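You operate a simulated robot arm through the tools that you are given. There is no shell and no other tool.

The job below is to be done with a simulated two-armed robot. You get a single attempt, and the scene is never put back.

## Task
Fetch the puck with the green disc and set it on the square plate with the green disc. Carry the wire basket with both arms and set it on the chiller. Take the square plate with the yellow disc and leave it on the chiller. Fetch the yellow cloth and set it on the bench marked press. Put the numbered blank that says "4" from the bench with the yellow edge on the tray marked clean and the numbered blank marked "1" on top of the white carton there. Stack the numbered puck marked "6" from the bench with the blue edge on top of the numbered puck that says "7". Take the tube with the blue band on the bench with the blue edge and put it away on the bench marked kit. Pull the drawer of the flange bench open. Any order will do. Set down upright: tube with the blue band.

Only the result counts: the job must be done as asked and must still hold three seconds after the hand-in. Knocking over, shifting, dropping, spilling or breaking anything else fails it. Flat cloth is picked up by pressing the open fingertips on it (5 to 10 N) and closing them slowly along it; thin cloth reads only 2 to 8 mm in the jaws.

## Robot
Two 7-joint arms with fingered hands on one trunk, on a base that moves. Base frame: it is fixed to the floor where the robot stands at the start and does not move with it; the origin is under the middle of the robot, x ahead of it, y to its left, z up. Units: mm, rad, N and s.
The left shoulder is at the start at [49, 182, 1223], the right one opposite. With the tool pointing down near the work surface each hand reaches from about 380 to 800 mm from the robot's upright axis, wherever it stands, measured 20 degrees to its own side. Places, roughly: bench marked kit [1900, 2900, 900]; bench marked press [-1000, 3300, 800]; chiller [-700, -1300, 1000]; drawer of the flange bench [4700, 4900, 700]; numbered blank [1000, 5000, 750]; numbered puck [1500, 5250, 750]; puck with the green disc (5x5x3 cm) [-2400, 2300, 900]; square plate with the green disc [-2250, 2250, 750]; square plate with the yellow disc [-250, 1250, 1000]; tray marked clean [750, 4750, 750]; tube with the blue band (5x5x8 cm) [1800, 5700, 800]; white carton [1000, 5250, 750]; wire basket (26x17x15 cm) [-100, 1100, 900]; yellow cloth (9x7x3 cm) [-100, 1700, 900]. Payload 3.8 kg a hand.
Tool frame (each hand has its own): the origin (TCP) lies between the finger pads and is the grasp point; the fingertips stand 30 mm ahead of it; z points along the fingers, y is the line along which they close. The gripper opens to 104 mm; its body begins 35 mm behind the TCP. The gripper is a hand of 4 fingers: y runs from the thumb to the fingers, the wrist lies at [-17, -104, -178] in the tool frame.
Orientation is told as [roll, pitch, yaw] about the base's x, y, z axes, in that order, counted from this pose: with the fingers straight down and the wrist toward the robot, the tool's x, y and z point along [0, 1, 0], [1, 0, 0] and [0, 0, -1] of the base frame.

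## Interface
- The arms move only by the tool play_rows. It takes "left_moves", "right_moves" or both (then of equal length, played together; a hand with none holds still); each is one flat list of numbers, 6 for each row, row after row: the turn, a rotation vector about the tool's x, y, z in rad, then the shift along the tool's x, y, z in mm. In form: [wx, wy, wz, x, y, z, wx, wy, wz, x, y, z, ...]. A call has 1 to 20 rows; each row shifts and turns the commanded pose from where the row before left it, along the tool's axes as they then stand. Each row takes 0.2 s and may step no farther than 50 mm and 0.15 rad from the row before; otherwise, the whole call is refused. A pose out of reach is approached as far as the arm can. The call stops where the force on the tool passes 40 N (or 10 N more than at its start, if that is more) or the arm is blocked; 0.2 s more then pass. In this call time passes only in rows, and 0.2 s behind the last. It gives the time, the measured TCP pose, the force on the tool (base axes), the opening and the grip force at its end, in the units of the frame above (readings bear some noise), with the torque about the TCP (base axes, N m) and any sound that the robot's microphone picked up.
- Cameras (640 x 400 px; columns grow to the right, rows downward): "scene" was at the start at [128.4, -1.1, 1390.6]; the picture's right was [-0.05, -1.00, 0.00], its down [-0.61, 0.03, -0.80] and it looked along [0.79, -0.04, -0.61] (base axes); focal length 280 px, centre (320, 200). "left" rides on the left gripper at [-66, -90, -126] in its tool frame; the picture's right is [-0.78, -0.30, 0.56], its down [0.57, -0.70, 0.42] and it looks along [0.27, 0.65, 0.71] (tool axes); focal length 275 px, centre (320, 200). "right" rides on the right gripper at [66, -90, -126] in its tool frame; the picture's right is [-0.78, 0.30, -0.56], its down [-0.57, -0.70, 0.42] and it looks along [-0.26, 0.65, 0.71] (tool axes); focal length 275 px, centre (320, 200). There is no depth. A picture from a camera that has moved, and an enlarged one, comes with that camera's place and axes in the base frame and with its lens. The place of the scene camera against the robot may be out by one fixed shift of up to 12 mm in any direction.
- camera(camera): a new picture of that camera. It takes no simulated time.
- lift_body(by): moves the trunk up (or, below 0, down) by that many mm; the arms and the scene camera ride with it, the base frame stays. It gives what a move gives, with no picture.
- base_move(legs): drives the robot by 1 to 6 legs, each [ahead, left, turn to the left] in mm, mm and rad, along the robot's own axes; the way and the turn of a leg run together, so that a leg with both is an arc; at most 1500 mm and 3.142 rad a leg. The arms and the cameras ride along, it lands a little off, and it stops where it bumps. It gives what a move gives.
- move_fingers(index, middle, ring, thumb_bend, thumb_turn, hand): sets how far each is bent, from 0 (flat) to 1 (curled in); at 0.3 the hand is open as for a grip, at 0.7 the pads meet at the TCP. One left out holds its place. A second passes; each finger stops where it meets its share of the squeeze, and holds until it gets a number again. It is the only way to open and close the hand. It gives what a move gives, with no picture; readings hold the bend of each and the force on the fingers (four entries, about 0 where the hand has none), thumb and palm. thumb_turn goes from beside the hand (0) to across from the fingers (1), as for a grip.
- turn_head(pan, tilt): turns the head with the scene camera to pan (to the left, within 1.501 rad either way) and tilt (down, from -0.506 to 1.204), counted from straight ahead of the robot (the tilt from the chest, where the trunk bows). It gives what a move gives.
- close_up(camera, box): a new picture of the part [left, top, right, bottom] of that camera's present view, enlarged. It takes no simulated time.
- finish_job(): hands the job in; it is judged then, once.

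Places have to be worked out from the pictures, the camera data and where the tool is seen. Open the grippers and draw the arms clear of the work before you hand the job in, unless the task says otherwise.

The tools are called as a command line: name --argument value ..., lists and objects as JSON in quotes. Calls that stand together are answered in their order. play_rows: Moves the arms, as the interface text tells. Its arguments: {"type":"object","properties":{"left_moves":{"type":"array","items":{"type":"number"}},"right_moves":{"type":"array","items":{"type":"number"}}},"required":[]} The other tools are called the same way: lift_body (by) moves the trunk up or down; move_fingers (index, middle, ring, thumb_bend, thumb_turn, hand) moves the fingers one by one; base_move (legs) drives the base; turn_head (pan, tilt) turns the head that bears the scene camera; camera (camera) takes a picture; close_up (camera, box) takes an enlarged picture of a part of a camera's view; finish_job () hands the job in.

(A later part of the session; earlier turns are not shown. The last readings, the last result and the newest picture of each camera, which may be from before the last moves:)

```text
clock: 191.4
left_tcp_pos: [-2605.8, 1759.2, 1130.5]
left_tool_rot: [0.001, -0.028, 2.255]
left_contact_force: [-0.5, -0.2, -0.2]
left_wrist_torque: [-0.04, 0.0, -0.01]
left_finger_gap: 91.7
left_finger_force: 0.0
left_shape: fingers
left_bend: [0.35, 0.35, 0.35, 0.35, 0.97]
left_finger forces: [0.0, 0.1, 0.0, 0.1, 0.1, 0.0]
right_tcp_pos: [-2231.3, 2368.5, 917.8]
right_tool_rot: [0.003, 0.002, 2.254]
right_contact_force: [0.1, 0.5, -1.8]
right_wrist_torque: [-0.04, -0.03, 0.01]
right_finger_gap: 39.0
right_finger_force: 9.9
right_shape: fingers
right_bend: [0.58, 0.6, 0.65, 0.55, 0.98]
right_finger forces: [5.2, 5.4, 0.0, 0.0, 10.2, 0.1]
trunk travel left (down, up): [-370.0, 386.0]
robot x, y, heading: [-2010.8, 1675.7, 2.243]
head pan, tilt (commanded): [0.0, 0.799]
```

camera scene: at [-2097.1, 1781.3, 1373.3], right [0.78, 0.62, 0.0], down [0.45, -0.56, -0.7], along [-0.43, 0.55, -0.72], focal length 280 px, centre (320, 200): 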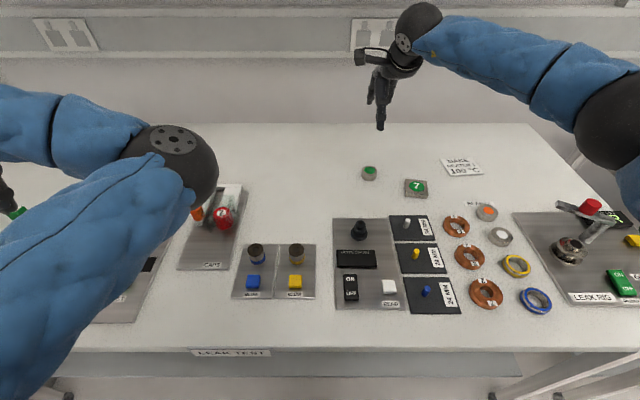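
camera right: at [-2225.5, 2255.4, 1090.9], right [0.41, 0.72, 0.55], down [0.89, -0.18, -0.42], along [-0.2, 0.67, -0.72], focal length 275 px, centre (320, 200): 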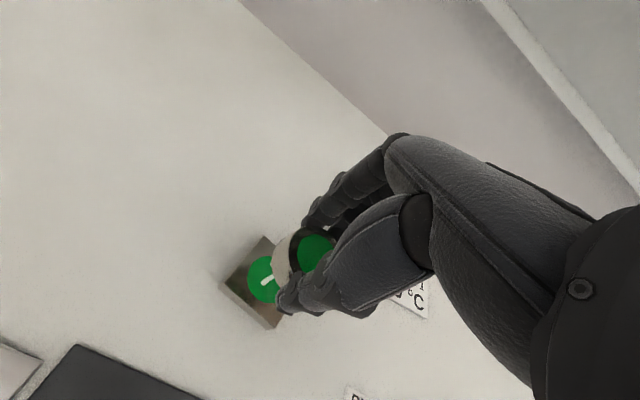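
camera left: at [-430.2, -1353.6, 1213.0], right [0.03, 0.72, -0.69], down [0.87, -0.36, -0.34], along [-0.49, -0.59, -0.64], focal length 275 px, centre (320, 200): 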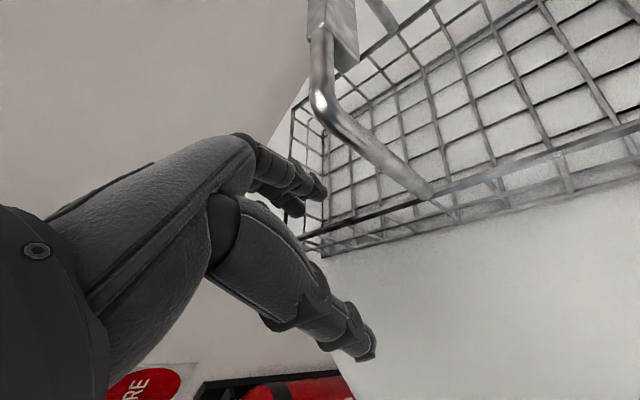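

play_rows --right_moves '[0, 0, 0, 0, 0, 2, 0, 0, 0, 0, 0, 2]'

close_up --camera "right" --box '[200, 210, 360, 340]'

```text
clock: 192.0
left_tcp_pos: [-2605.8, 1759.0, 1131.3]
left_tool_rot: [-0.001, -0.03, 2.253]
left_contact_force: [-0.1, 0.4, 0.7]
left_wrist_torque: [-0.03, 0.0, -0.01]
left_finger_gap: 92.1
left_finger_force: 0.1
left_shape: fingers
left_bend: [0.35, 0.35, 0.35, 0.35, 0.97]
left_finger forces: [0.0, 0.1, 0.0, 0.1, 0.1, 0.0]
right_tcp_pos: [-2231.3, 2368.8, 913.3]
right_tool_rot: [0.003, 0.003, 2.253]
right_contact_force: [-0.5, 0.9, -2.7]
right_wrist_torque: [-0.01, -0.01, 0.01]
right_finger_gap: 39.1
right_finger_force: 10.0
right_shape: fingers
right_bend: [0.58, 0.6, 0.65, 0.55, 0.98]
right_finger forces: [5.2, 5.4, 0.1, 0.0, 10.1, 0.0]
trunk travel left (down, up): [-370.0, 386.0]
robot x, y, heading: [-2011.9, 1675.5, 2.246]
head pan, tilt (commanded): [0.0, 0.799]
```

```text
3.08 times, centred on (280, 275) of right
camera zoom: at [-2225.9, 2257.8, 1039.4], right [0.42, 0.72, 0.55], down [0.89, -0.18, -0.42], along [-0.2, 0.67, -0.72], focal length 847 px, centre (443, -31)
```

zoom: 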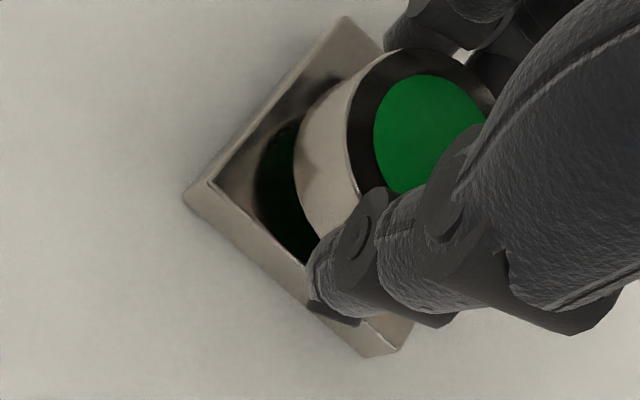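

play_rows --right_moves '[0, 0, 0, 0, 0, 2, 0, 0, 0, 0, 0, 2]'

play_rows --right_moves '[0, 0, 0, 0, 0, 1.5, 0, 0, 0, 0, 0, 1.5]'

```text
clock: 192.6
left_tcp_pos: [-2606.1, 1759.1, 1129.0]
left_tool_rot: [0.001, -0.03, 2.255]
left_contact_force: [0.7, -0.3, 0.2]
left_wrist_torque: [0.02, 0.0, 0.02]
left_finger_gap: 92.2
left_finger_force: 0.0
left_shape: fingers
left_bend: [0.35, 0.35, 0.35, 0.35, 0.97]
left_finger forces: [0.0, 0.0, 0.1, 0.1, 0.0, 0.1]
right_tcp_pos: [-2230.3, 2368.4, 909.5]
right_tool_rot: [0.002, 0.004, 2.252]
right_contact_force: [-0.6, -0.3, -2.8]
right_wrist_torque: [-0.01, 0.0, -0.04]
right_finger_gap: 39.1
right_finger_force: 10.7
right_shape: fingers
right_bend: [0.58, 0.6, 0.65, 0.55, 0.98]
right_finger forces: [5.2, 5.3, 0.0, 0.0, 10.1, 0.0]
trunk travel left (down, up): [-370.0, 386.0]
robot x, y, heading: [-2009.9, 1680.3, 2.245]
head pan, tilt (commanded): [0.0, 0.799]
```

```text
clock: 193.2
left_tcp_pos: [-2605.9, 1759.0, 1131.7]
left_tool_rot: [0.0, -0.031, 2.255]
left_contact_force: [0.4, 0.1, 0.6]
left_wrist_torque: [-0.03, 0.01, -0.01]
left_finger_gap: 91.9
left_finger_force: 0.1
left_shape: fingers
left_bend: [0.35, 0.35, 0.35, 0.35, 0.97]
left_finger forces: [0.1, 0.1, 0.0, 0.0, 0.0, 0.0]
right_tcp_pos: [-2231.6, 2369.8, 907.5]
right_tool_rot: [0.004, 0.001, 2.252]
right_contact_force: [0.2, -0.4, -2.8]
right_wrist_torque: [-0.01, 0.02, 0.03]
right_finger_gap: 39.1
right_finger_force: 10.1
right_shape: fingers
right_bend: [0.58, 0.6, 0.65, 0.55, 0.98]
right_finger forces: [5.1, 5.2, 0.0, 0.0, 10.0, 0.0]
trunk travel left (down, up): [-370.0, 386.0]
robot x, y, heading: [-2009.7, 1675.0, 2.25]
head pan, tilt (commanded): [0.0, 0.799]
```

play_rows --right_moves '[0, 0, 0, 0, 0, 1.5, 0, 0, 0, 0, 0, 1.5]'

close_up --camera "right" --box '[200, 210, 360, 340]'

close_up --camera "scene" --box '[360, 130, 460, 210]'

```text
clock: 193.8
left_tcp_pos: [-2607.0, 1759.9, 1131.3]
left_tool_rot: [0.001, -0.031, 2.253]
left_contact_force: [-0.1, 0.1, 0.0]
left_wrist_torque: [0.03, 0.02, 0.02]
left_finger_gap: 92.1
left_finger_force: 0.0
left_shape: fingers
left_bend: [0.35, 0.35, 0.35, 0.35, 0.97]
left_finger forces: [0.1, 0.1, 0.0, 0.0, 0.0, 0.0]
right_tcp_pos: [-2232.3, 2369.3, 903.5]
right_tool_rot: [0.003, 0.004, 2.255]
right_contact_force: [0.0, -0.2, -3.3]
right_wrist_torque: [-0.02, 0.0, 0.02]
right_finger_gap: 39.2
right_finger_force: 9.9
right_shape: fingers
right_bend: [0.58, 0.6, 0.65, 0.55, 0.98]
right_finger forces: [5.2, 5.4, 0.0, 0.0, 10.1, 0.1]
trunk travel left (down, up): [-370.0, 386.0]
robot x, y, heading: [-2010.6, 1676.5, 2.244]
head pan, tilt (commanded): [0.0, 0.799]
```

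```text
3.08 times, centred on (280, 275) of right
camera zoom: at [-2226.8, 2257.5, 1030.0], right [0.42, 0.72, 0.55], down [0.89, -0.18, -0.42], along [-0.2, 0.67, -0.72], focal length 847 px, centre (443, -31)
```

zoom: 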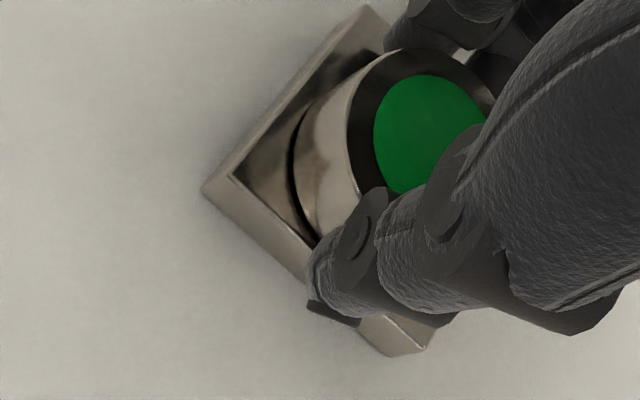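

```text
5.00 times, centred on (410, 170) of scene
camera zoom: at [-2097.4, 1782.0, 1373.1], right [0.78, 0.62, 0.0], down [0.45, -0.56, -0.7], along [-0.43, 0.54, -0.72], focal length 1398 px, centre (-130, 350)
```

zoom: 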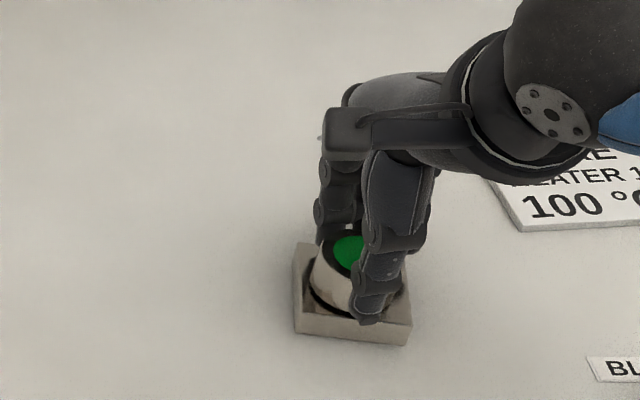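

Only a thin gap is left. I continue until contact.

play_rows --right_moves '[0, 0, 0, 0, 0, 1.5, 0, 0, 0, 0, 0, 1.5]'

play_rows --right_moves '[0, 0, 0, 0, 0, 1.5]'

```text
clock: 194.4
left_tcp_pos: [-2606.4, 1759.4, 1130.3]
left_tool_rot: [-0.001, -0.032, 2.253]
left_contact_force: [0.1, 0.3, 0.3]
left_wrist_torque: [-0.04, -0.02, -0.03]
left_finger_gap: 92.2
left_finger_force: 0.0
left_shape: fingers
left_bend: [0.35, 0.35, 0.35, 0.35, 0.97]
left_finger forces: [0.0, 0.1, 0.1, 0.0, 0.1, 0.0]
right_tcp_pos: [-2232.5, 2368.7, 902.4]
right_tool_rot: [0.002, -0.002, 2.253]
right_contact_force: [-0.5, 0.2, 2.9]
right_wrist_torque: [0.0, -0.04, 0.0]
right_finger_gap: 38.8
right_finger_force: 10.8
right_shape: fingers
right_bend: [0.58, 0.6, 0.65, 0.56, 0.98]
right_finger forces: [5.2, 5.5, 0.0, 0.0, 10.3, 0.1]
trunk travel left (down, up): [-370.0, 386.0]
robot x, y, heading: [-2012.8, 1677.3, 2.243]
head pan, tilt (commanded): [0.0, 0.799]
```

```text
clock: 194.8
left_tcp_pos: [-2605.8, 1757.9, 1131.5]
left_tool_rot: [-0.002, -0.032, 2.253]
left_contact_force: [-0.5, 0.1, -0.5]
left_wrist_torque: [-0.02, 0.01, 0.04]
left_finger_gap: 92.2
left_finger_force: 0.1
left_shape: fingers
left_bend: [0.35, 0.35, 0.35, 0.35, 0.97]
left_finger forces: [0.1, 0.0, 0.0, 0.1, 0.0, 0.0]
right_tcp_pos: [-2230.4, 2368.0, 901.7]
right_tool_rot: [0.004, -0.002, 2.253]
right_contact_force: [0.2, 0.9, 7.7]
right_wrist_torque: [0.02, -0.03, 0.02]
right_finger_gap: 38.7
right_finger_force: 11.1
right_shape: fingers
right_bend: [0.58, 0.6, 0.65, 0.56, 0.98]
right_finger forces: [5.7, 6.3, 0.1, 0.1, 10.5, 0.0]
trunk travel left (down, up): [-370.0, 386.0]
robot x, y, heading: [-2013.6, 1677.7, 2.239]
head pan, tilt (commanded): [0.0, 0.799]
```

The puck rests on the plate. I ease 1.5 mm up and release gently, fingers and thumb together.

play_rows --right_moves '[0, 0, 0, 0, 0, -1.5]'

move_fingers --hand "right" --index 0.5 --middle 0.5 --ring 0.5 --thumb_bend 0.47

close_up --camera "right" --box '[200, 210, 360, 340]'

```text
clock: 195.2
left_tcp_pos: [-2606.0, 1759.2, 1129.9]
left_tool_rot: [-0.001, -0.032, 2.252]
left_contact_force: [0.0, -0.3, 0.8]
left_wrist_torque: [0.03, 0.02, 0.0]
left_finger_gap: 92.1
left_finger_force: 0.1
left_shape: fingers
left_bend: [0.35, 0.35, 0.35, 0.35, 0.97]
left_finger forces: [0.0, 0.0, 0.0, 0.0, 0.1, 0.0]
right_tcp_pos: [-2230.8, 2368.4, 901.8]
right_tool_rot: [0.003, 0.001, 2.253]
right_contact_force: [-1.6, 1.4, 5.8]
right_wrist_torque: [0.02, 0.07, 0.0]
right_finger_gap: 38.7
right_finger_force: 12.0
right_shape: fingers
right_bend: [0.58, 0.6, 0.65, 0.56, 0.98]
right_finger forces: [6.4, 7.0, 0.0, 0.0, 10.0, 0.0]
trunk travel left (down, up): [-370.0, 386.0]
robot x, y, heading: [-2009.8, 1679.5, 2.24]
head pan, tilt (commanded): [0.0, 0.799]
```

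```text
clock: 196.2
left_tcp_pos: [-2605.1, 1758.5, 1131.1]
left_tool_rot: [-0.002, -0.029, 2.254]
left_contact_force: [-1.0, -0.3, -0.5]
left_wrist_torque: [-0.01, 0.01, 0.01]
left_finger_gap: 92.1
left_finger_force: 0.0
left_shape: fingers
left_bend: [0.35, 0.35, 0.35, 0.35, 0.97]
left_finger forces: [0.0, 0.0, 0.0, 0.0, 0.0, 0.1]
right_tcp_pos: [-2231.3, 2369.0, 900.7]
right_tool_rot: [0.004, 0.005, 2.254]
right_contact_force: [0.4, -0.5, 0.0]
right_wrist_torque: [0.01, 0.02, 0.0]
right_finger_gap: 57.1
right_finger_force: 0.1
right_shape: fingers
right_bend: [0.5, 0.5, 0.5, 0.47, 0.97]
right_finger forces: [0.0, 0.1, 0.1, 0.1, 0.0, 0.0]
trunk travel left (down, up): [-370.0, 386.0]
robot x, y, heading: [-2010.3, 1675.6, 2.242]
head pan, tilt (commanded): [0.0, 0.799]
```

```text
3.08 times, centred on (280, 275) of right
camera zoom: at [-2225.9, 2256.7, 1026.8], right [0.42, 0.72, 0.55], down [0.89, -0.18, -0.42], along [-0.2, 0.67, -0.72], focal length 847 px, centre (443, -31)
```

zoom: 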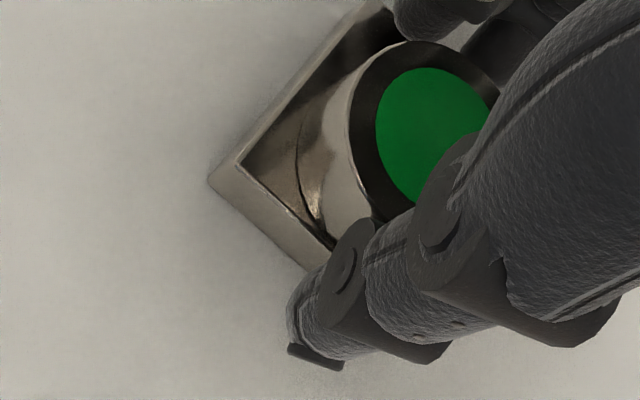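

The puck stays on the plate. I open fully and raise the hand straight up, then check.

move_fingers --hand "right" --index 0.35 --middle 0.35 --ring 0.35 --thumb_bend 0.33

play_rows --right_moves '[0, 0, 0, 0, 0, -15, 0, 0, 0, 0, 0, -30, 0, 0, 0, 0, 0, -45, 0, 0, 0, 0, 0, -45]'

close_up --camera "scene" --box '[320, 110, 470, 220]'

camera --camera "right"

```text
clock: 197.2
left_tcp_pos: [-2607.3, 1759.5, 1132.1]
left_tool_rot: [-0.001, -0.03, 2.252]
left_contact_force: [-0.4, 0.4, 0.4]
left_wrist_torque: [-0.04, -0.01, 0.02]
left_finger_gap: 92.3
left_finger_force: 0.0
left_shape: fingers
left_bend: [0.35, 0.35, 0.35, 0.35, 0.97]
left_finger forces: [0.0, 0.0, 0.1, 0.1, 0.0, 0.0]
right_tcp_pos: [-2231.3, 2368.3, 901.3]
right_tool_rot: [0.002, 0.001, 2.253]
right_contact_force: [-0.5, 0.6, 0.1]
right_wrist_torque: [0.03, -0.02, -0.01]
right_finger_gap: 94.3
right_finger_force: 0.0
right_shape: fingers
right_bend: [0.35, 0.35, 0.35, 0.33, 0.95]
right_finger forces: [0.1, 0.0, 0.0, 0.0, 0.0, 0.1]
trunk travel left (down, up): [-370.0, 386.0]
robot x, y, heading: [-2010.8, 1678.4, 2.244]
head pan, tilt (commanded): [0.0, 0.799]
```

```text
clock: 198.2
left_tcp_pos: [-2606.6, 1758.4, 1129.7]
left_tool_rot: [-0.001, -0.032, 2.254]
left_contact_force: [-1.0, -0.1, 0.2]
left_wrist_torque: [-0.03, 0.0, -0.01]
left_finger_gap: 92.0
left_finger_force: 0.0
left_shape: fingers
left_bend: [0.35, 0.35, 0.35, 0.35, 0.97]
left_finger forces: [0.1, 0.1, 0.0, 0.0, 0.0, 0.0]
right_tcp_pos: [-2229.5, 2366.8, 1039.3]
right_tool_rot: [0.002, 0.004, 2.255]
right_contact_force: [0.2, 0.4, 0.1]
right_wrist_torque: [0.03, -0.02, 0.0]
right_finger_gap: 94.6
right_finger_force: 0.2
right_shape: fingers
right_bend: [0.35, 0.35, 0.35, 0.33, 0.95]
right_finger forces: [0.0, 0.0, 0.0, 0.0, 0.1, 0.1]
trunk travel left (down, up): [-370.0, 386.0]
robot x, y, heading: [-2012.9, 1677.6, 2.248]
head pan, tilt (commanded): [0.0, 0.799]
```

```text
3.64 times, centred on (395, 165) of scene
camera zoom: at [-2097.3, 1781.3, 1373.2], right [0.78, 0.62, 0.0], down [0.45, -0.56, -0.7], along [-0.43, 0.55, -0.72], focal length 1017 px, centre (47, 327)
```

zoom: 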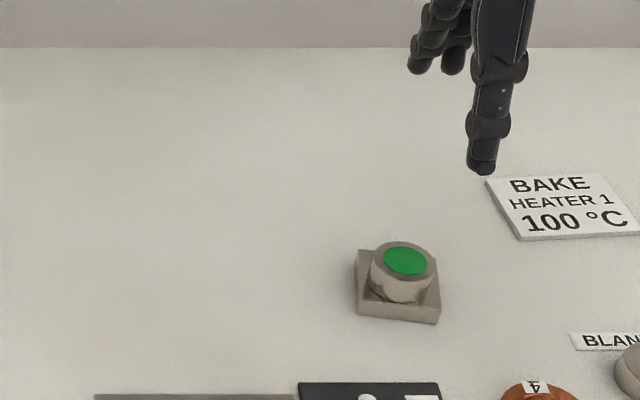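

```text
taken
camera right: at [-2224.1, 2256.8, 1165.4], right [0.41, 0.72, 0.55], down [0.89, -0.18, -0.42], along [-0.2, 0.67, -0.72], focal length 275 px, centre (320, 200)
```

right: 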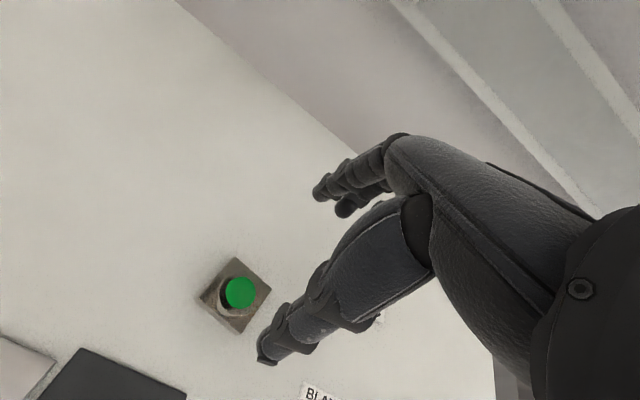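

The green task is done. Now I raise, retract the right hand, back into the aisle and turn around toward the rear of the wash bench for the yellow cloth.

lift_body --by 220

play_rows --right_moves '[0, 0, 0, 0, -40, 0, 0, 0, 0, 0, -40, 0, 0, 0, 0, 0, -40, 0, 0, 0, 0, 0, -40, 0]'

base_move --legs '[[-430, 0, 0], [0, -700, 0]]'

turn_head --pan -1.4 --tilt 0.5

camera --camera "scene"

```text
clock: 200.6
left_tcp_pos: [-2607.0, 1758.3, 1351.3]
left_tool_rot: [-0.001, -0.03, 2.253]
left_contact_force: [-0.4, 0.2, 0.2]
left_wrist_torque: [-0.02, 0.04, 0.03]
left_finger_gap: 92.2
left_finger_force: 0.1
left_shape: fingers
left_bend: [0.35, 0.35, 0.35, 0.35, 0.97]
left_finger forces: [0.0, 0.0, 0.0, 0.0, 0.1, 0.0]
right_tcp_pos: [-2230.9, 2368.9, 1255.8]
right_tool_rot: [0.003, 0.004, 2.254]
right_contact_force: [-0.2, 0.9, 0.0]
right_wrist_torque: [0.02, 0.01, -0.02]
right_finger_gap: 94.7
right_finger_force: 0.1
right_shape: fingers
right_bend: [0.35, 0.35, 0.35, 0.33, 0.95]
right_finger forces: [0.0, 0.0, 0.0, 0.0, 0.0, 0.0]
trunk travel left (down, up): [-590.0, 166.0]
robot x, y, heading: [-2011.5, 1675.2, 2.245]
head pan, tilt (commanded): [0.0, 0.799]
```

```text
clock: 201.6
left_tcp_pos: [-2603.1, 1758.9, 1352.3]
left_tool_rot: [-0.001, -0.032, 2.254]
left_contact_force: [1.3, -0.2, 0.0]
left_wrist_torque: [0.0, 0.02, -0.01]
left_finger_gap: 92.1
left_finger_force: 0.0
left_shape: fingers
left_bend: [0.35, 0.35, 0.35, 0.35, 0.97]
left_finger forces: [0.1, 0.0, 0.0, 0.0, 0.0, 0.0]
right_tcp_pos: [-2129.4, 2245.0, 1260.3]
right_tool_rot: [0.003, 0.0, 2.254]
right_contact_force: [-0.1, -0.7, 0.2]
right_wrist_torque: [0.08, 0.03, 0.0]
right_finger_gap: 94.4
right_finger_force: 0.1
right_shape: fingers
right_bend: [0.35, 0.35, 0.35, 0.33, 0.95]
right_finger forces: [0.0, 0.1, 0.0, 0.0, 0.1, 0.1]
trunk travel left (down, up): [-590.0, 166.0]
robot x, y, heading: [-2013.9, 1682.7, 2.241]
head pan, tilt (commanded): [0.0, 0.799]
```

```text
clock: 207.6
left_tcp_pos: [-1799.7, 1855.5, 1351.2]
left_tool_rot: [0.0, -0.032, 2.245]
left_contact_force: [0.0, -1.2, -0.2]
left_wrist_torque: [0.01, 0.0, 0.01]
left_finger_gap: 91.8
left_finger_force: 0.1
left_shape: fingers
left_bend: [0.35, 0.35, 0.35, 0.35, 0.97]
left_finger forces: [0.0, 0.0, 0.1, 0.0, 0.0, 0.0]
right_tcp_pos: [-1320.8, 2336.5, 1259.3]
right_tool_rot: [0.002, 0.001, 2.245]
right_contact_force: [0.9, 0.4, 0.8]
right_wrist_torque: [0.03, 0.01, 0.0]
right_finger_gap: 94.6
right_finger_force: 0.2
right_shape: fingers
right_bend: [0.35, 0.35, 0.35, 0.33, 0.95]
right_finger forces: [0.1, 0.1, 0.1, 0.1, 0.0, 0.0]
trunk travel left (down, up): [-590.0, 166.0]
robot x, y, heading: [-1206.9, 1767.5, 2.239]
head pan, tilt (commanded): [0.0, 0.799]
```

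```text
clock: 209.1
left_tcp_pos: [-1799.9, 1855.5, 1352.3]
left_tool_rot: [-0.001, -0.028, 2.244]
left_contact_force: [-0.2, 0.1, -0.3]
left_wrist_torque: [-0.05, 0.01, -0.05]
left_finger_gap: 92.3
left_finger_force: 0.1
left_shape: fingers
left_bend: [0.35, 0.35, 0.35, 0.35, 0.97]
left_finger forces: [0.1, 0.0, 0.0, 0.0, 0.1, 0.0]
right_tcp_pos: [-1320.6, 2336.2, 1260.1]
right_tool_rot: [0.005, 0.003, 2.246]
right_contact_force: [-0.4, 0.0, -0.2]
right_wrist_torque: [0.04, 0.0, 0.0]
right_finger_gap: 94.6
right_finger_force: 0.0
right_shape: fingers
right_bend: [0.35, 0.35, 0.35, 0.33, 0.95]
right_finger forces: [0.1, 0.0, 0.0, 0.0, 0.0, 0.0]
trunk travel left (down, up): [-590.0, 166.0]
robot x, y, heading: [-1203.9, 1767.5, 2.239]
head pan, tilt (commanded): [-1.4, 0.499]
```

```text
taken
camera scene: at [-1158.5, 1849.3, 1620.3], right [0.74, -0.67, 0.0], down [-0.32, -0.36, -0.88], along [0.59, 0.65, -0.48], focal length 280 px, centre (320, 200)
```

scene: 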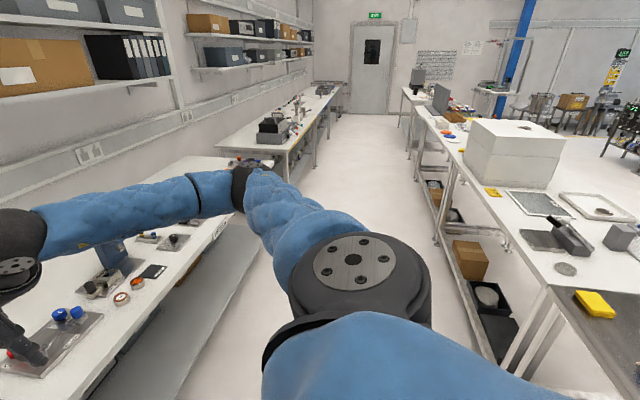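

I see the aisle and the yellow cloth at the rear corner of the wash bench (about (-62, 1721)). I turn around in the aisle and drive along it to stand behind the wash bench.

base_move --legs '[[0, 0, 3.13], [0, 1000, 0]]'

turn_head --pan 0 --tilt 0.8

camera --camera "scene"

```text
clock: 221.5
left_tcp_pos: [191.7, 2272.1, 1350.7]
left_tool_rot: [-0.001, -0.03, -0.908]
left_contact_force: [0.1, 0.3, -0.1]
left_wrist_torque: [0.02, -0.03, -0.02]
left_finger_gap: 92.1
left_finger_force: 0.1
left_shape: fingers
left_bend: [0.35, 0.35, 0.35, 0.35, 0.97]
left_finger forces: [0.1, 0.0, 0.1, 0.0, 0.0, 0.1]
right_tcp_pos: [-293.8, 1795.5, 1260.2]
right_tool_rot: [0.002, 0.001, -0.908]
right_contact_force: [0.8, -0.2, 0.9]
right_wrist_torque: [0.01, 0.0, 0.0]
right_finger_gap: 94.3
right_finger_force: 0.1
right_shape: fingers
right_bend: [0.35, 0.35, 0.35, 0.33, 0.95]
right_finger forces: [0.0, 0.0, 0.0, 0.1, 0.1, 0.0]
trunk travel left (down, up): [-590.0, 166.0]
robot x, y, heading: [-401.2, 2363.8, -0.916]
head pan, tilt (commanded): [-1.4, 0.499]
```

```text
clock: 223.1
left_tcp_pos: [193.5, 2272.1, 1351.2]
left_tool_rot: [-0.001, -0.029, -0.907]
left_contact_force: [-0.8, -0.5, 0.0]
left_wrist_torque: [-0.01, 0.0, -0.01]
left_finger_gap: 92.0
left_finger_force: 0.1
left_shape: fingers
left_bend: [0.35, 0.35, 0.35, 0.35, 0.97]
left_finger forces: [0.1, 0.1, 0.0, 0.0, 0.0, 0.0]
right_tcp_pos: [-293.7, 1795.1, 1259.8]
right_tool_rot: [0.004, 0.001, -0.909]
right_contact_force: [0.6, 0.5, 0.0]
right_wrist_torque: [-0.01, 0.01, -0.03]
right_finger_gap: 94.4
right_finger_force: 0.0
right_shape: fingers
right_bend: [0.35, 0.35, 0.35, 0.33, 0.95]
right_finger forces: [0.0, 0.0, 0.0, 0.0, 0.0, 0.1]
trunk travel left (down, up): [-590.0, 166.0]
robot x, y, heading: [-403.0, 2363.5, -0.919]
head pan, tilt (commanded): [0.0, 0.799]
```

```text
taken
camera scene: at [-349.8, 2293.2, 1594.3], right [-0.79, -0.61, 0.0], down [-0.44, 0.57, -0.7], along [0.42, -0.55, -0.72], focal length 280 px, centre (320, 200)
```

scene: 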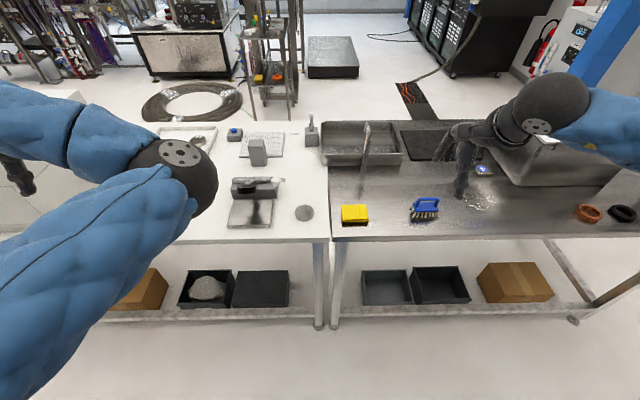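

close_up --camera "scene" --box '[310, 180, 470, 260]'

camera --camera "right"

```text
4.00 times, centred on (390, 220) of scene
camera zoom: at [-349.8, 2293.2, 1594.3], right [-0.79, -0.61, 0.0], down [-0.44, 0.57, -0.7], along [0.42, -0.55, -0.72], focal length 1118 px, centre (40, 120)
```

zoom: 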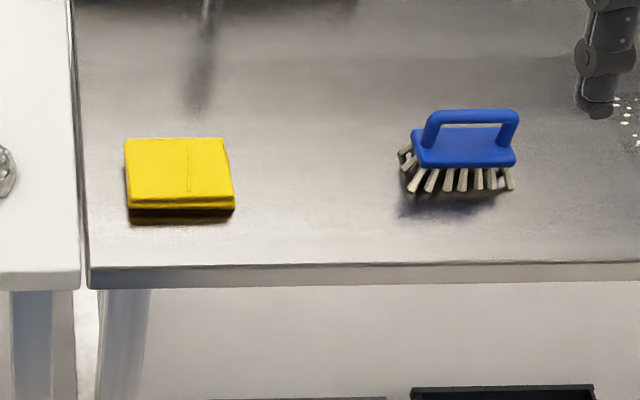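

```text
taken
camera right: at [-296.4, 1905.9, 1385.2], right [-0.43, -0.71, 0.55], down [-0.88, 0.2, -0.42], along [0.19, -0.67, -0.72], focal length 275 px, centre (320, 200)
```

right: 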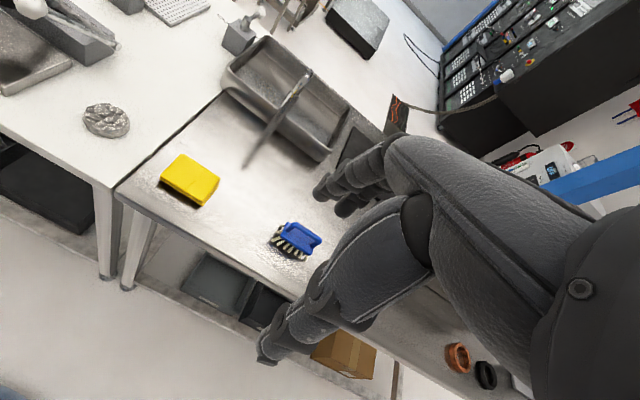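

The folded cloth lies about 90 mm wide and 70 mm deep, aligned with the bench. I drive 240 mm closer and bring the right hand over it.

base_move --legs '[[240, 0, 0]]'

play_rows --right_moves '[0, 0, 0, 36, -11, 0, 0, 0, 0, 36, -11, 0, 0, 0, 0, 36, -11, 0, 0, 0, 0, 35, -10, 0]'

lift_body --by -200

move_fingers --hand "right" --index 0.3 --middle 0.3 --ring 0.3 --thumb_bend 0.3

camera --camera "right"

camera --camera "scene"

```text
clock: 224.8
left_tcp_pos: [337.2, 2085.1, 1352.1]
left_tool_rot: [-0.001, -0.029, -0.904]
left_contact_force: [-0.1, -0.1, 0.6]
left_wrist_torque: [0.0, 0.01, 0.0]
left_finger_gap: 92.2
left_finger_force: 0.0
left_shape: fingers
left_bend: [0.35, 0.35, 0.35, 0.35, 0.97]
left_finger forces: [0.1, 0.0, 0.0, 0.0, 0.0, 0.1]
right_tcp_pos: [-147.2, 1608.9, 1260.4]
right_tool_rot: [0.003, 0.001, -0.905]
right_contact_force: [0.3, -0.4, -0.5]
right_wrist_torque: [0.01, -0.01, 0.02]
right_finger_gap: 94.5
right_finger_force: 0.1
right_shape: fingers
right_bend: [0.35, 0.35, 0.35, 0.33, 0.95]
right_finger forces: [0.0, 0.0, 0.1, 0.0, 0.0, 0.1]
trunk travel left (down, up): [-590.0, 166.0]
robot x, y, heading: [-260.8, 2178.5, -0.913]
head pan, tilt (commanded): [0.0, 0.799]
```

```text
clock: 225.8
left_tcp_pos: [337.2, 2087.6, 1350.1]
left_tool_rot: [-0.002, -0.028, -0.904]
left_contact_force: [-0.3, 0.8, 0.1]
left_wrist_torque: [-0.02, 0.03, -0.02]
left_finger_gap: 92.2
left_finger_force: 0.0
left_shape: fingers
left_bend: [0.35, 0.35, 0.35, 0.35, 0.97]
left_finger forces: [0.0, 0.1, 0.0, 0.0, 0.0, 0.0]
right_tcp_pos: [-59.6, 1733.1, 1261.7]
right_tool_rot: [0.001, 0.004, -0.905]
right_contact_force: [0.1, -0.9, 0.1]
right_wrist_torque: [0.02, -0.01, -0.02]
right_finger_gap: 94.6
right_finger_force: 0.2
right_shape: fingers
right_bend: [0.35, 0.35, 0.35, 0.33, 0.95]
right_finger forces: [0.0, 0.0, 0.0, 0.1, 0.0, 0.0]
trunk travel left (down, up): [-590.0, 166.0]
robot x, y, heading: [-260.6, 2180.2, -0.915]
head pan, tilt (commanded): [0.0, 0.799]
```

```text
clock: 228.0
left_tcp_pos: [335.0, 2087.1, 1151.2]
left_tool_rot: [-0.002, -0.033, -0.904]
left_contact_force: [-0.6, -0.6, -0.7]
left_wrist_torque: [-0.01, 0.0, 0.01]
left_finger_gap: 91.8
left_finger_force: 0.0
left_shape: fingers
left_bend: [0.35, 0.35, 0.35, 0.35, 0.97]
left_finger forces: [0.0, 0.0, 0.0, 0.0, 0.1, 0.1]
right_tcp_pos: [-61.1, 1731.2, 1061.1]
right_tool_rot: [0.003, 0.002, -0.905]
right_contact_force: [0.1, 0.4, -0.3]
right_wrist_torque: [0.04, -0.02, 0.0]
right_finger_gap: 94.5
right_finger_force: 0.0
right_shape: fingers
right_bend: [0.35, 0.35, 0.35, 0.33, 0.95]
right_finger forces: [0.0, 0.0, 0.0, 0.1, 0.0, 0.0]
trunk travel left (down, up): [-390.0, 366.0]
robot x, y, heading: [-252.7, 2178.8, -0.912]
head pan, tilt (commanded): [0.0, 0.799]
```

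```text
clock: 229.0
left_tcp_pos: [335.8, 2086.8, 1151.9]
left_tool_rot: [-0.002, -0.031, -0.902]
left_contact_force: [0.7, -0.2, 0.9]
left_wrist_torque: [0.03, 0.01, 0.01]
left_finger_gap: 92.3
left_finger_force: 0.0
left_shape: fingers
left_bend: [0.35, 0.35, 0.35, 0.35, 0.97]
left_finger forces: [0.0, 0.0, 0.0, 0.1, 0.0, 0.0]
right_tcp_pos: [-61.2, 1729.4, 1060.3]
right_tool_rot: [0.003, 0.003, -0.903]
right_contact_force: [-0.4, -0.2, 0.5]
right_wrist_torque: [-0.03, 0.03, -0.01]
right_finger_gap: 104.6
right_finger_force: 0.0
right_shape: fingers
right_bend: [0.3, 0.3, 0.3, 0.3, 0.94]
right_finger forces: [0.0, 0.0, 0.0, 0.0, 0.0, 0.1]
trunk travel left (down, up): [-390.0, 366.0]
robot x, y, heading: [-259.4, 2179.6, -0.915]
head pan, tilt (commanded): [0.0, 0.799]
```

```text
taken
camera right: at [-65.5, 1841.6, 1185.8], right [-0.43, -0.71, 0.55], down [-0.88, 0.2, -0.42], along [0.19, -0.67, -0.72], focal length 275 px, centre (320, 200)
```

right: 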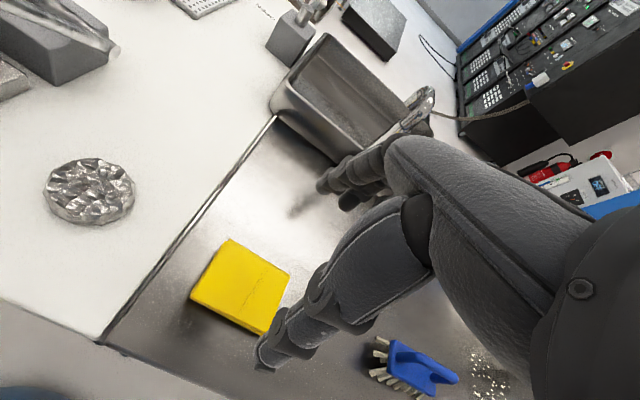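

```text
taken
camera scene: at [-187.7, 2083.0, 1393.3], right [-0.79, -0.61, 0.0], down [-0.44, 0.57, -0.7], along [0.43, -0.55, -0.72], focal length 280 px, centre (320, 200)
```

scene: 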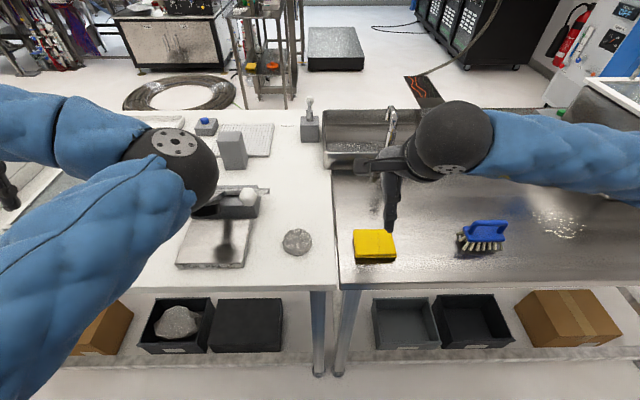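

close_up --camera "right" --box '[170, 220, 310, 350]'

```text
3.08 times, centred on (240, 285) of right
camera zoom: at [-65.5, 1841.6, 1185.8], right [-0.43, -0.71, 0.55], down [-0.88, 0.2, -0.42], along [0.19, -0.67, -0.72], focal length 847 px, centre (566, -62)
```

zoom: 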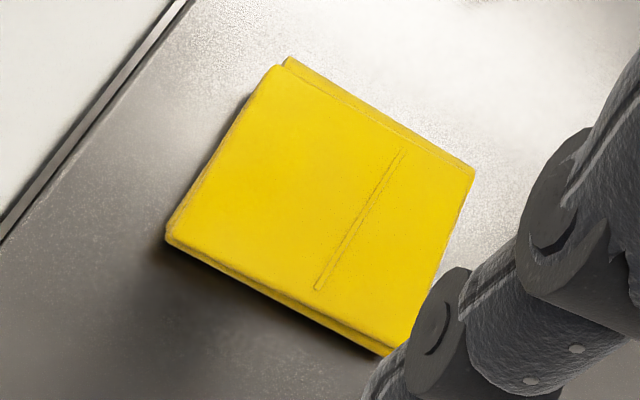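

The cloth centre is about (-53, 1721), aligned with the hand. I shift 11 mm forward and lower the open hand around it.

play_rows --right_moves '[0, 0, 0, 1.5, 11, 30, 0, 0, 0, 0, 0, 40, 0, 0, 0, 0, 0, 40, 0, 0, 0, 0, 0, 20]'

camera --camera "right"

close_up --camera "scene" --box '[320, 180, 480, 280]'

```text
clock: 230.0
left_tcp_pos: [335.8, 2086.9, 1150.9]
left_tool_rot: [-0.001, -0.029, -0.905]
left_contact_force: [0.7, 0.2, 0.3]
left_wrist_torque: [0.0, 0.0, -0.07]
left_finger_gap: 92.2
left_finger_force: 0.1
left_shape: fingers
left_bend: [0.35, 0.35, 0.35, 0.35, 0.97]
left_finger forces: [0.0, 0.1, 0.0, 0.0, 0.1, 0.1]
right_tcp_pos: [-55.7, 1723.6, 931.5]
right_tool_rot: [0.004, 0.002, -0.904]
right_contact_force: [-0.3, -0.2, 0.0]
right_wrist_torque: [0.01, 0.0, 0.01]
right_finger_gap: 104.6
right_finger_force: 0.0
right_shape: fingers
right_bend: [0.3, 0.3, 0.3, 0.3, 0.94]
right_finger forces: [0.1, 0.1, 0.1, 0.1, 0.0, 0.0]
trunk travel left (down, up): [-390.0, 366.0]
robot x, y, heading: [-257.4, 2175.9, -0.914]
head pan, tilt (commanded): [0.0, 0.799]
```

```text
taken
camera right: at [-59.3, 1834.4, 1055.8], right [-0.43, -0.71, 0.55], down [-0.88, 0.2, -0.42], along [0.19, -0.67, -0.72], focal length 275 px, centre (320, 200)
```

right: 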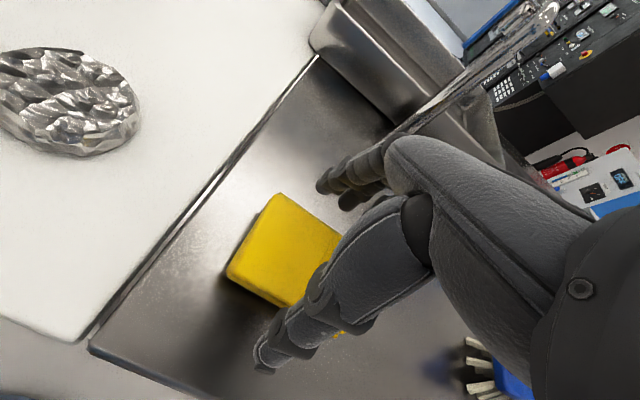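

```text
4.00 times, centred on (400, 230) of scene
camera zoom: at [-187.6, 2083.0, 1393.3], right [-0.79, -0.61, 0.0], down [-0.44, 0.57, -0.7], along [0.43, -0.55, -0.72], focal length 1118 px, centre (0, 80)
```

zoom: 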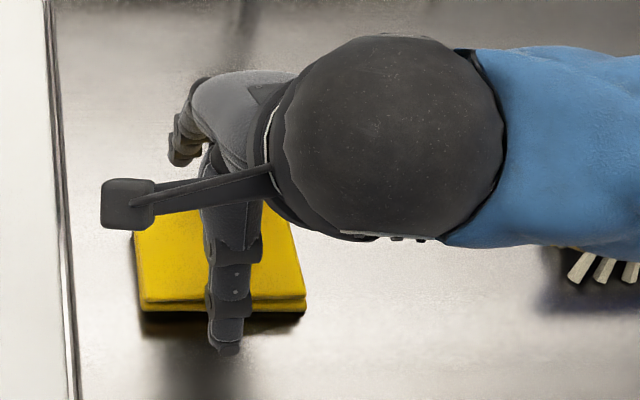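

play_rows --right_moves '[0, 0, 0, 2, 1, 8, 0, 0, 0, 0, 0, 6]'

move_fingers --hand "right" --index 0.42 --middle 0.42 --ring 0.42 --thumb_bend 0.42 --thumb_turn 0.97

camera --camera "right"

```text
clock: 230.6
left_tcp_pos: [335.0, 2085.8, 1150.4]
left_tool_rot: [-0.002, -0.03, -0.904]
left_contact_force: [-0.1, 0.2, -0.5]
left_wrist_torque: [-0.04, 0.01, 0.0]
left_finger_gap: 92.1
left_finger_force: 0.0
left_shape: fingers
left_bend: [0.35, 0.35, 0.35, 0.35, 0.97]
left_finger forces: [0.0, 0.0, 0.0, 0.0, 0.0, 0.0]
right_tcp_pos: [-49.5, 1725.2, 916.2]
right_tool_rot: [0.004, 0.0, -0.903]
right_contact_force: [1.5, -0.3, 0.0]
right_wrist_torque: [0.0, 0.0, 0.01]
right_finger_gap: 104.2
right_finger_force: 0.1
right_shape: fingers
right_bend: [0.3, 0.3, 0.3, 0.3, 0.94]
right_finger forces: [0.1, 0.0, 0.0, 0.1, 0.1, 0.1]
trunk travel left (down, up): [-390.0, 366.0]
robot x, y, heading: [-255.0, 2180.0, -0.918]
head pan, tilt (commanded): [0.0, 0.799]
```

```text
clock: 231.6
left_tcp_pos: [335.6, 2086.9, 1150.7]
left_tool_rot: [-0.002, -0.032, -0.902]
left_contact_force: [-0.3, -0.6, 0.9]
left_wrist_torque: [0.04, -0.02, 0.01]
left_finger_gap: 91.9
left_finger_force: 0.1
left_shape: fingers
left_bend: [0.35, 0.35, 0.35, 0.35, 0.97]
left_finger forces: [0.0, 0.1, 0.0, 0.0, 0.0, 0.0]
right_tcp_pos: [-51.3, 1726.6, 916.4]
right_tool_rot: [0.003, 0.001, -0.905]
right_contact_force: [0.8, 0.8, 0.2]
right_wrist_torque: [-0.03, -0.02, -0.04]
right_finger_gap: 74.9
right_finger_force: 0.0
right_shape: fingers
right_bend: [0.42, 0.42, 0.42, 0.42, 0.96]
right_finger forces: [0.0, 0.1, 0.1, 0.0, 0.0, 0.1]
trunk travel left (down, up): [-390.0, 366.0]
robot x, y, heading: [-255.1, 2178.4, -0.912]
head pan, tilt (commanded): [0.0, 0.799]
```

```text
taken
camera right: at [-55.4, 1835.3, 1041.2], right [-0.43, -0.71, 0.55], down [-0.88, 0.2, -0.42], along [0.19, -0.67, -0.72], focal length 275 px, centre (320, 200)
```

right: 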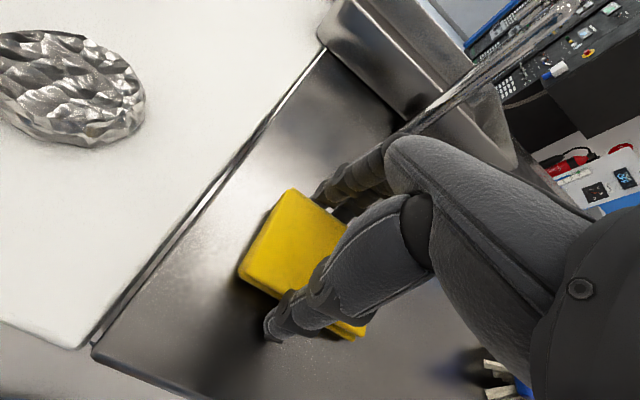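

move_fingers --hand "right" --index 0.52 --middle 0.52 --ring 0.52 --thumb_bend 0.52

camera --camera "right"

```text
clock: 232.6
left_tcp_pos: [336.4, 2087.2, 1150.6]
left_tool_rot: [-0.002, -0.032, -0.905]
left_contact_force: [0.4, -0.7, 0.2]
left_wrist_torque: [-0.03, 0.02, -0.01]
left_finger_gap: 92.0
left_finger_force: 0.1
left_shape: fingers
left_bend: [0.35, 0.35, 0.35, 0.35, 0.97]
left_finger forces: [0.0, 0.0, 0.1, 0.0, 0.0, 0.0]
right_tcp_pos: [-51.8, 1725.1, 915.8]
right_tool_rot: [0.004, 0.002, -0.903]
right_contact_force: [0.4, 0.0, 0.1]
right_wrist_torque: [-0.04, -0.04, -0.03]
right_finger_gap: 63.7
right_finger_force: 8.1
right_shape: fingers
right_bend: [0.48, 0.49, 0.49, 0.46, 0.96]
right_finger forces: [3.1, 2.9, 2.4, 0.0, 8.0, 0.1]
trunk travel left (down, up): [-390.0, 366.0]
robot x, y, heading: [-258.6, 2178.4, -0.915]
head pan, tilt (commanded): [0.0, 0.799]
```

```text
taken
camera right: at [-55.4, 1835.3, 1041.2], right [-0.43, -0.71, 0.55], down [-0.88, 0.2, -0.42], along [0.19, -0.67, -0.72], focal length 275 px, centre (320, 200)
```

right: 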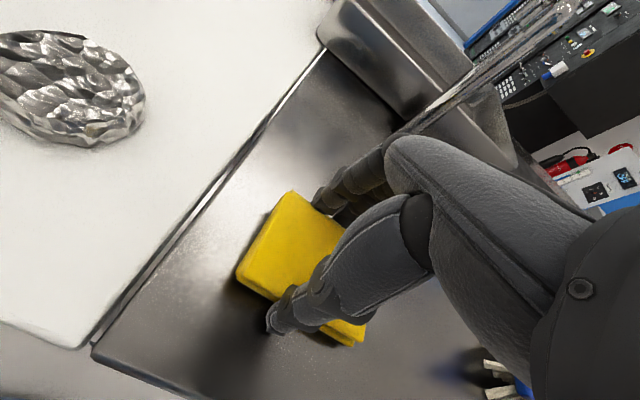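

The cloth is held at ~8 N (gap 64 mm). I squeeze a bit more and lift.

move_fingers --hand "right" --index 0.6 --middle 0.6 --ring 0.6 --thumb_bend 0.6

play_rows --right_moves '[0, 0, 0, 0, 0, -15, 0, 0, 0, 0, 0, -30, 0, 0, 0, 0, 0, -40]'

camera --camera "right"

camera --camera "scene"

```text
clock: 233.6
left_tcp_pos: [335.8, 2087.5, 1151.3]
left_tool_rot: [-0.001, -0.032, -0.903]
left_contact_force: [0.1, 0.7, -0.4]
left_wrist_torque: [-0.02, 0.03, 0.04]
left_finger_gap: 92.1
left_finger_force: 0.1
left_shape: fingers
left_bend: [0.35, 0.35, 0.35, 0.35, 0.97]
left_finger forces: [0.0, 0.0, 0.0, 0.0, 0.0, 0.1]
right_tcp_pos: [-50.9, 1726.1, 915.8]
right_tool_rot: [0.002, 0.001, -0.903]
right_contact_force: [0.9, -0.3, 2.1]
right_wrist_torque: [-0.08, -0.02, 0.01]
right_finger_gap: 62.7
right_finger_force: 18.4
right_shape: fingers
right_bend: [0.52, 0.54, 0.53, 0.45, 0.95]
right_finger forces: [6.5, 6.8, 5.5, 0.0, 17.8, 0.0]
trunk travel left (down, up): [-390.0, 366.0]
robot x, y, heading: [-258.4, 2174.4, -0.915]
head pan, tilt (commanded): [0.0, 0.799]
```

```text
clock: 234.4
left_tcp_pos: [336.7, 2087.5, 1151.0]
left_tool_rot: [-0.001, -0.029, -0.905]
left_contact_force: [0.2, -0.1, 0.7]
left_wrist_torque: [0.02, 0.02, -0.02]
left_finger_gap: 92.3
left_finger_force: 0.1
left_shape: fingers
left_bend: [0.35, 0.35, 0.35, 0.35, 0.97]
left_finger forces: [0.0, 0.1, 0.0, 0.1, 0.0, 0.1]
right_tcp_pos: [-51.9, 1724.5, 1001.4]
right_tool_rot: [0.003, 0.003, -0.904]
right_contact_force: [-0.9, 0.8, 0.3]
right_wrist_torque: [0.02, 0.0, 0.03]
right_finger_gap: 62.5
right_finger_force: 17.0
right_shape: fingers
right_bend: [0.52, 0.54, 0.54, 0.45, 0.95]
right_finger forces: [6.2, 6.2, 5.3, 0.0, 17.8, 0.1]
trunk travel left (down, up): [-390.0, 366.0]
robot x, y, heading: [-258.1, 2179.0, -0.913]
head pan, tilt (commanded): [0.0, 0.799]
```

```text
taken
camera right: at [-56.9, 1835.2, 1126.5], right [-0.43, -0.71, 0.55], down [-0.88, 0.2, -0.42], along [0.19, -0.67, -0.72], focal length 275 px, centre (320, 200)
```

right: 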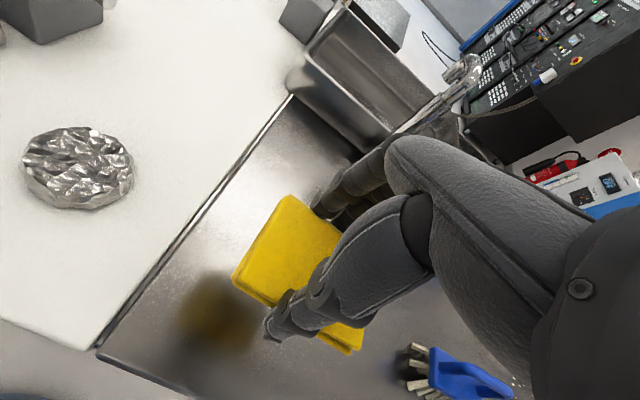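

```text
taken
camera scene: at [-187.7, 2083.4, 1393.4], right [-0.79, -0.61, 0.0], down [-0.44, 0.57, -0.7], along [0.43, -0.55, -0.72], focal length 280 px, centre (320, 200)
```

scene: 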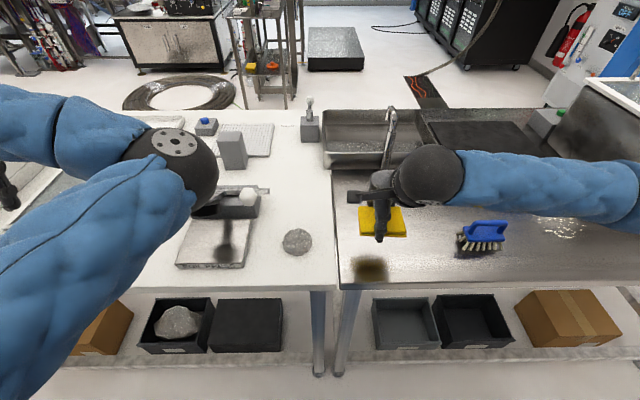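

The cloth is in hand. I raise, back into the aisle's middle, and turn around to face the PRESS bench.

lift_body --by 220

base_move --legs '[[-260, 0, 0], [0, 0, 3.14]]'

turn_head --pan 0 --tilt 0.6

camera --camera "scene"

```text
clock: 236.7
left_tcp_pos: [336.0, 2086.4, 1371.1]
left_tool_rot: [-0.002, -0.029, -0.904]
left_contact_force: [-0.3, 0.0, -0.1]
left_wrist_torque: [0.0, 0.0, -0.01]
left_finger_gap: 92.1
left_finger_force: 0.0
left_shape: fingers
left_bend: [0.35, 0.35, 0.35, 0.35, 0.97]
left_finger forces: [0.1, 0.0, 0.0, 0.0, 0.0, 0.0]
right_tcp_pos: [-51.0, 1723.9, 1220.9]
right_tool_rot: [0.005, 0.005, -0.904]
right_contact_force: [-0.2, 0.7, 0.3]
right_wrist_torque: [-0.02, -0.03, -0.04]
right_finger_gap: 62.6
right_finger_force: 17.7
right_shape: fingers
right_bend: [0.52, 0.54, 0.54, 0.45, 0.95]
right_finger forces: [6.2, 6.1, 5.3, 0.0, 17.7, 0.1]
trunk travel left (down, up): [-610.0, 146.0]
robot x, y, heading: [-258.3, 2177.0, -0.914]
head pan, tilt (commanded): [0.0, 0.799]
```

```text
clock: 246.0
left_tcp_pos: [-1013.6, 2475.9, 1370.0]
left_tool_rot: [-0.001, -0.032, 2.242]
left_contact_force: [0.4, -0.8, 0.2]
left_wrist_torque: [-0.04, -0.02, 0.01]
left_finger_gap: 92.3
left_finger_force: 0.1
left_shape: fingers
left_bend: [0.35, 0.35, 0.35, 0.35, 0.97]
left_finger forces: [0.0, 0.1, 0.0, 0.1, 0.0, 0.0]
right_tcp_pos: [-628.8, 2840.3, 1221.4]
right_tool_rot: [0.004, 0.002, 2.243]
right_contact_force: [-0.1, 0.0, 0.1]
right_wrist_torque: [-0.01, 0.02, 0.0]
right_finger_gap: 61.6
right_finger_force: 16.7
right_shape: fingers
right_bend: [0.52, 0.54, 0.54, 0.45, 0.96]
right_finger forces: [5.9, 5.6, 4.9, 0.1, 16.8, 0.0]
trunk travel left (down, up): [-610.0, 146.0]
robot x, y, heading: [-420.3, 2383.3, 2.235]
head pan, tilt (commanded): [0.0, 0.799]
```

```text
clock: 246.7
left_tcp_pos: [-1012.1, 2474.7, 1370.7]
left_tool_rot: [-0.001, -0.031, 2.243]
left_contact_force: [-0.5, -0.2, -0.1]
left_wrist_torque: [0.03, 0.03, 0.02]
left_finger_gap: 92.1
left_finger_force: 0.1
left_shape: fingers
left_bend: [0.35, 0.35, 0.35, 0.35, 0.97]
left_finger forces: [0.0, 0.0, 0.0, 0.0, 0.0, 0.0]
right_tcp_pos: [-628.4, 2840.7, 1221.0]
right_tool_rot: [0.004, 0.002, 2.242]
right_contact_force: [-0.2, -0.6, -0.9]
right_wrist_torque: [0.02, 0.01, 0.04]
right_finger_gap: 61.7
right_finger_force: 17.2
right_shape: fingers
right_bend: [0.52, 0.54, 0.54, 0.45, 0.96]
right_finger forces: [5.9, 5.7, 4.9, 0.0, 16.7, 0.0]
trunk travel left (down, up): [-610.0, 146.0]
robot x, y, heading: [-420.2, 2388.2, 2.231]
head pan, tilt (commanded): [0.0, 0.6]
```

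```text
taken
camera scene: at [-486.2, 2470.2, 1631.2], right [0.79, 0.62, 0.0], down [0.35, -0.45, -0.82], along [-0.51, 0.65, -0.57], focal length 280 px, centre (320, 200)
```

scene: 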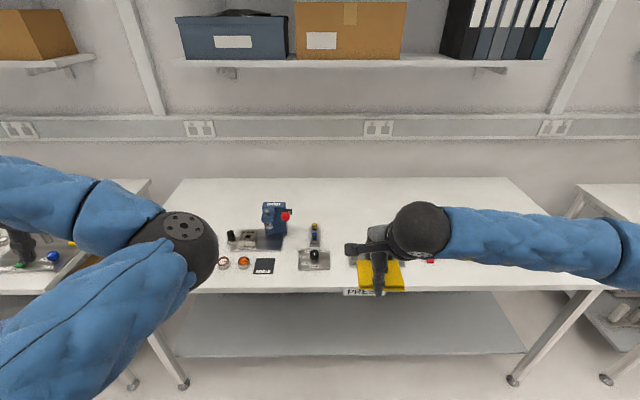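

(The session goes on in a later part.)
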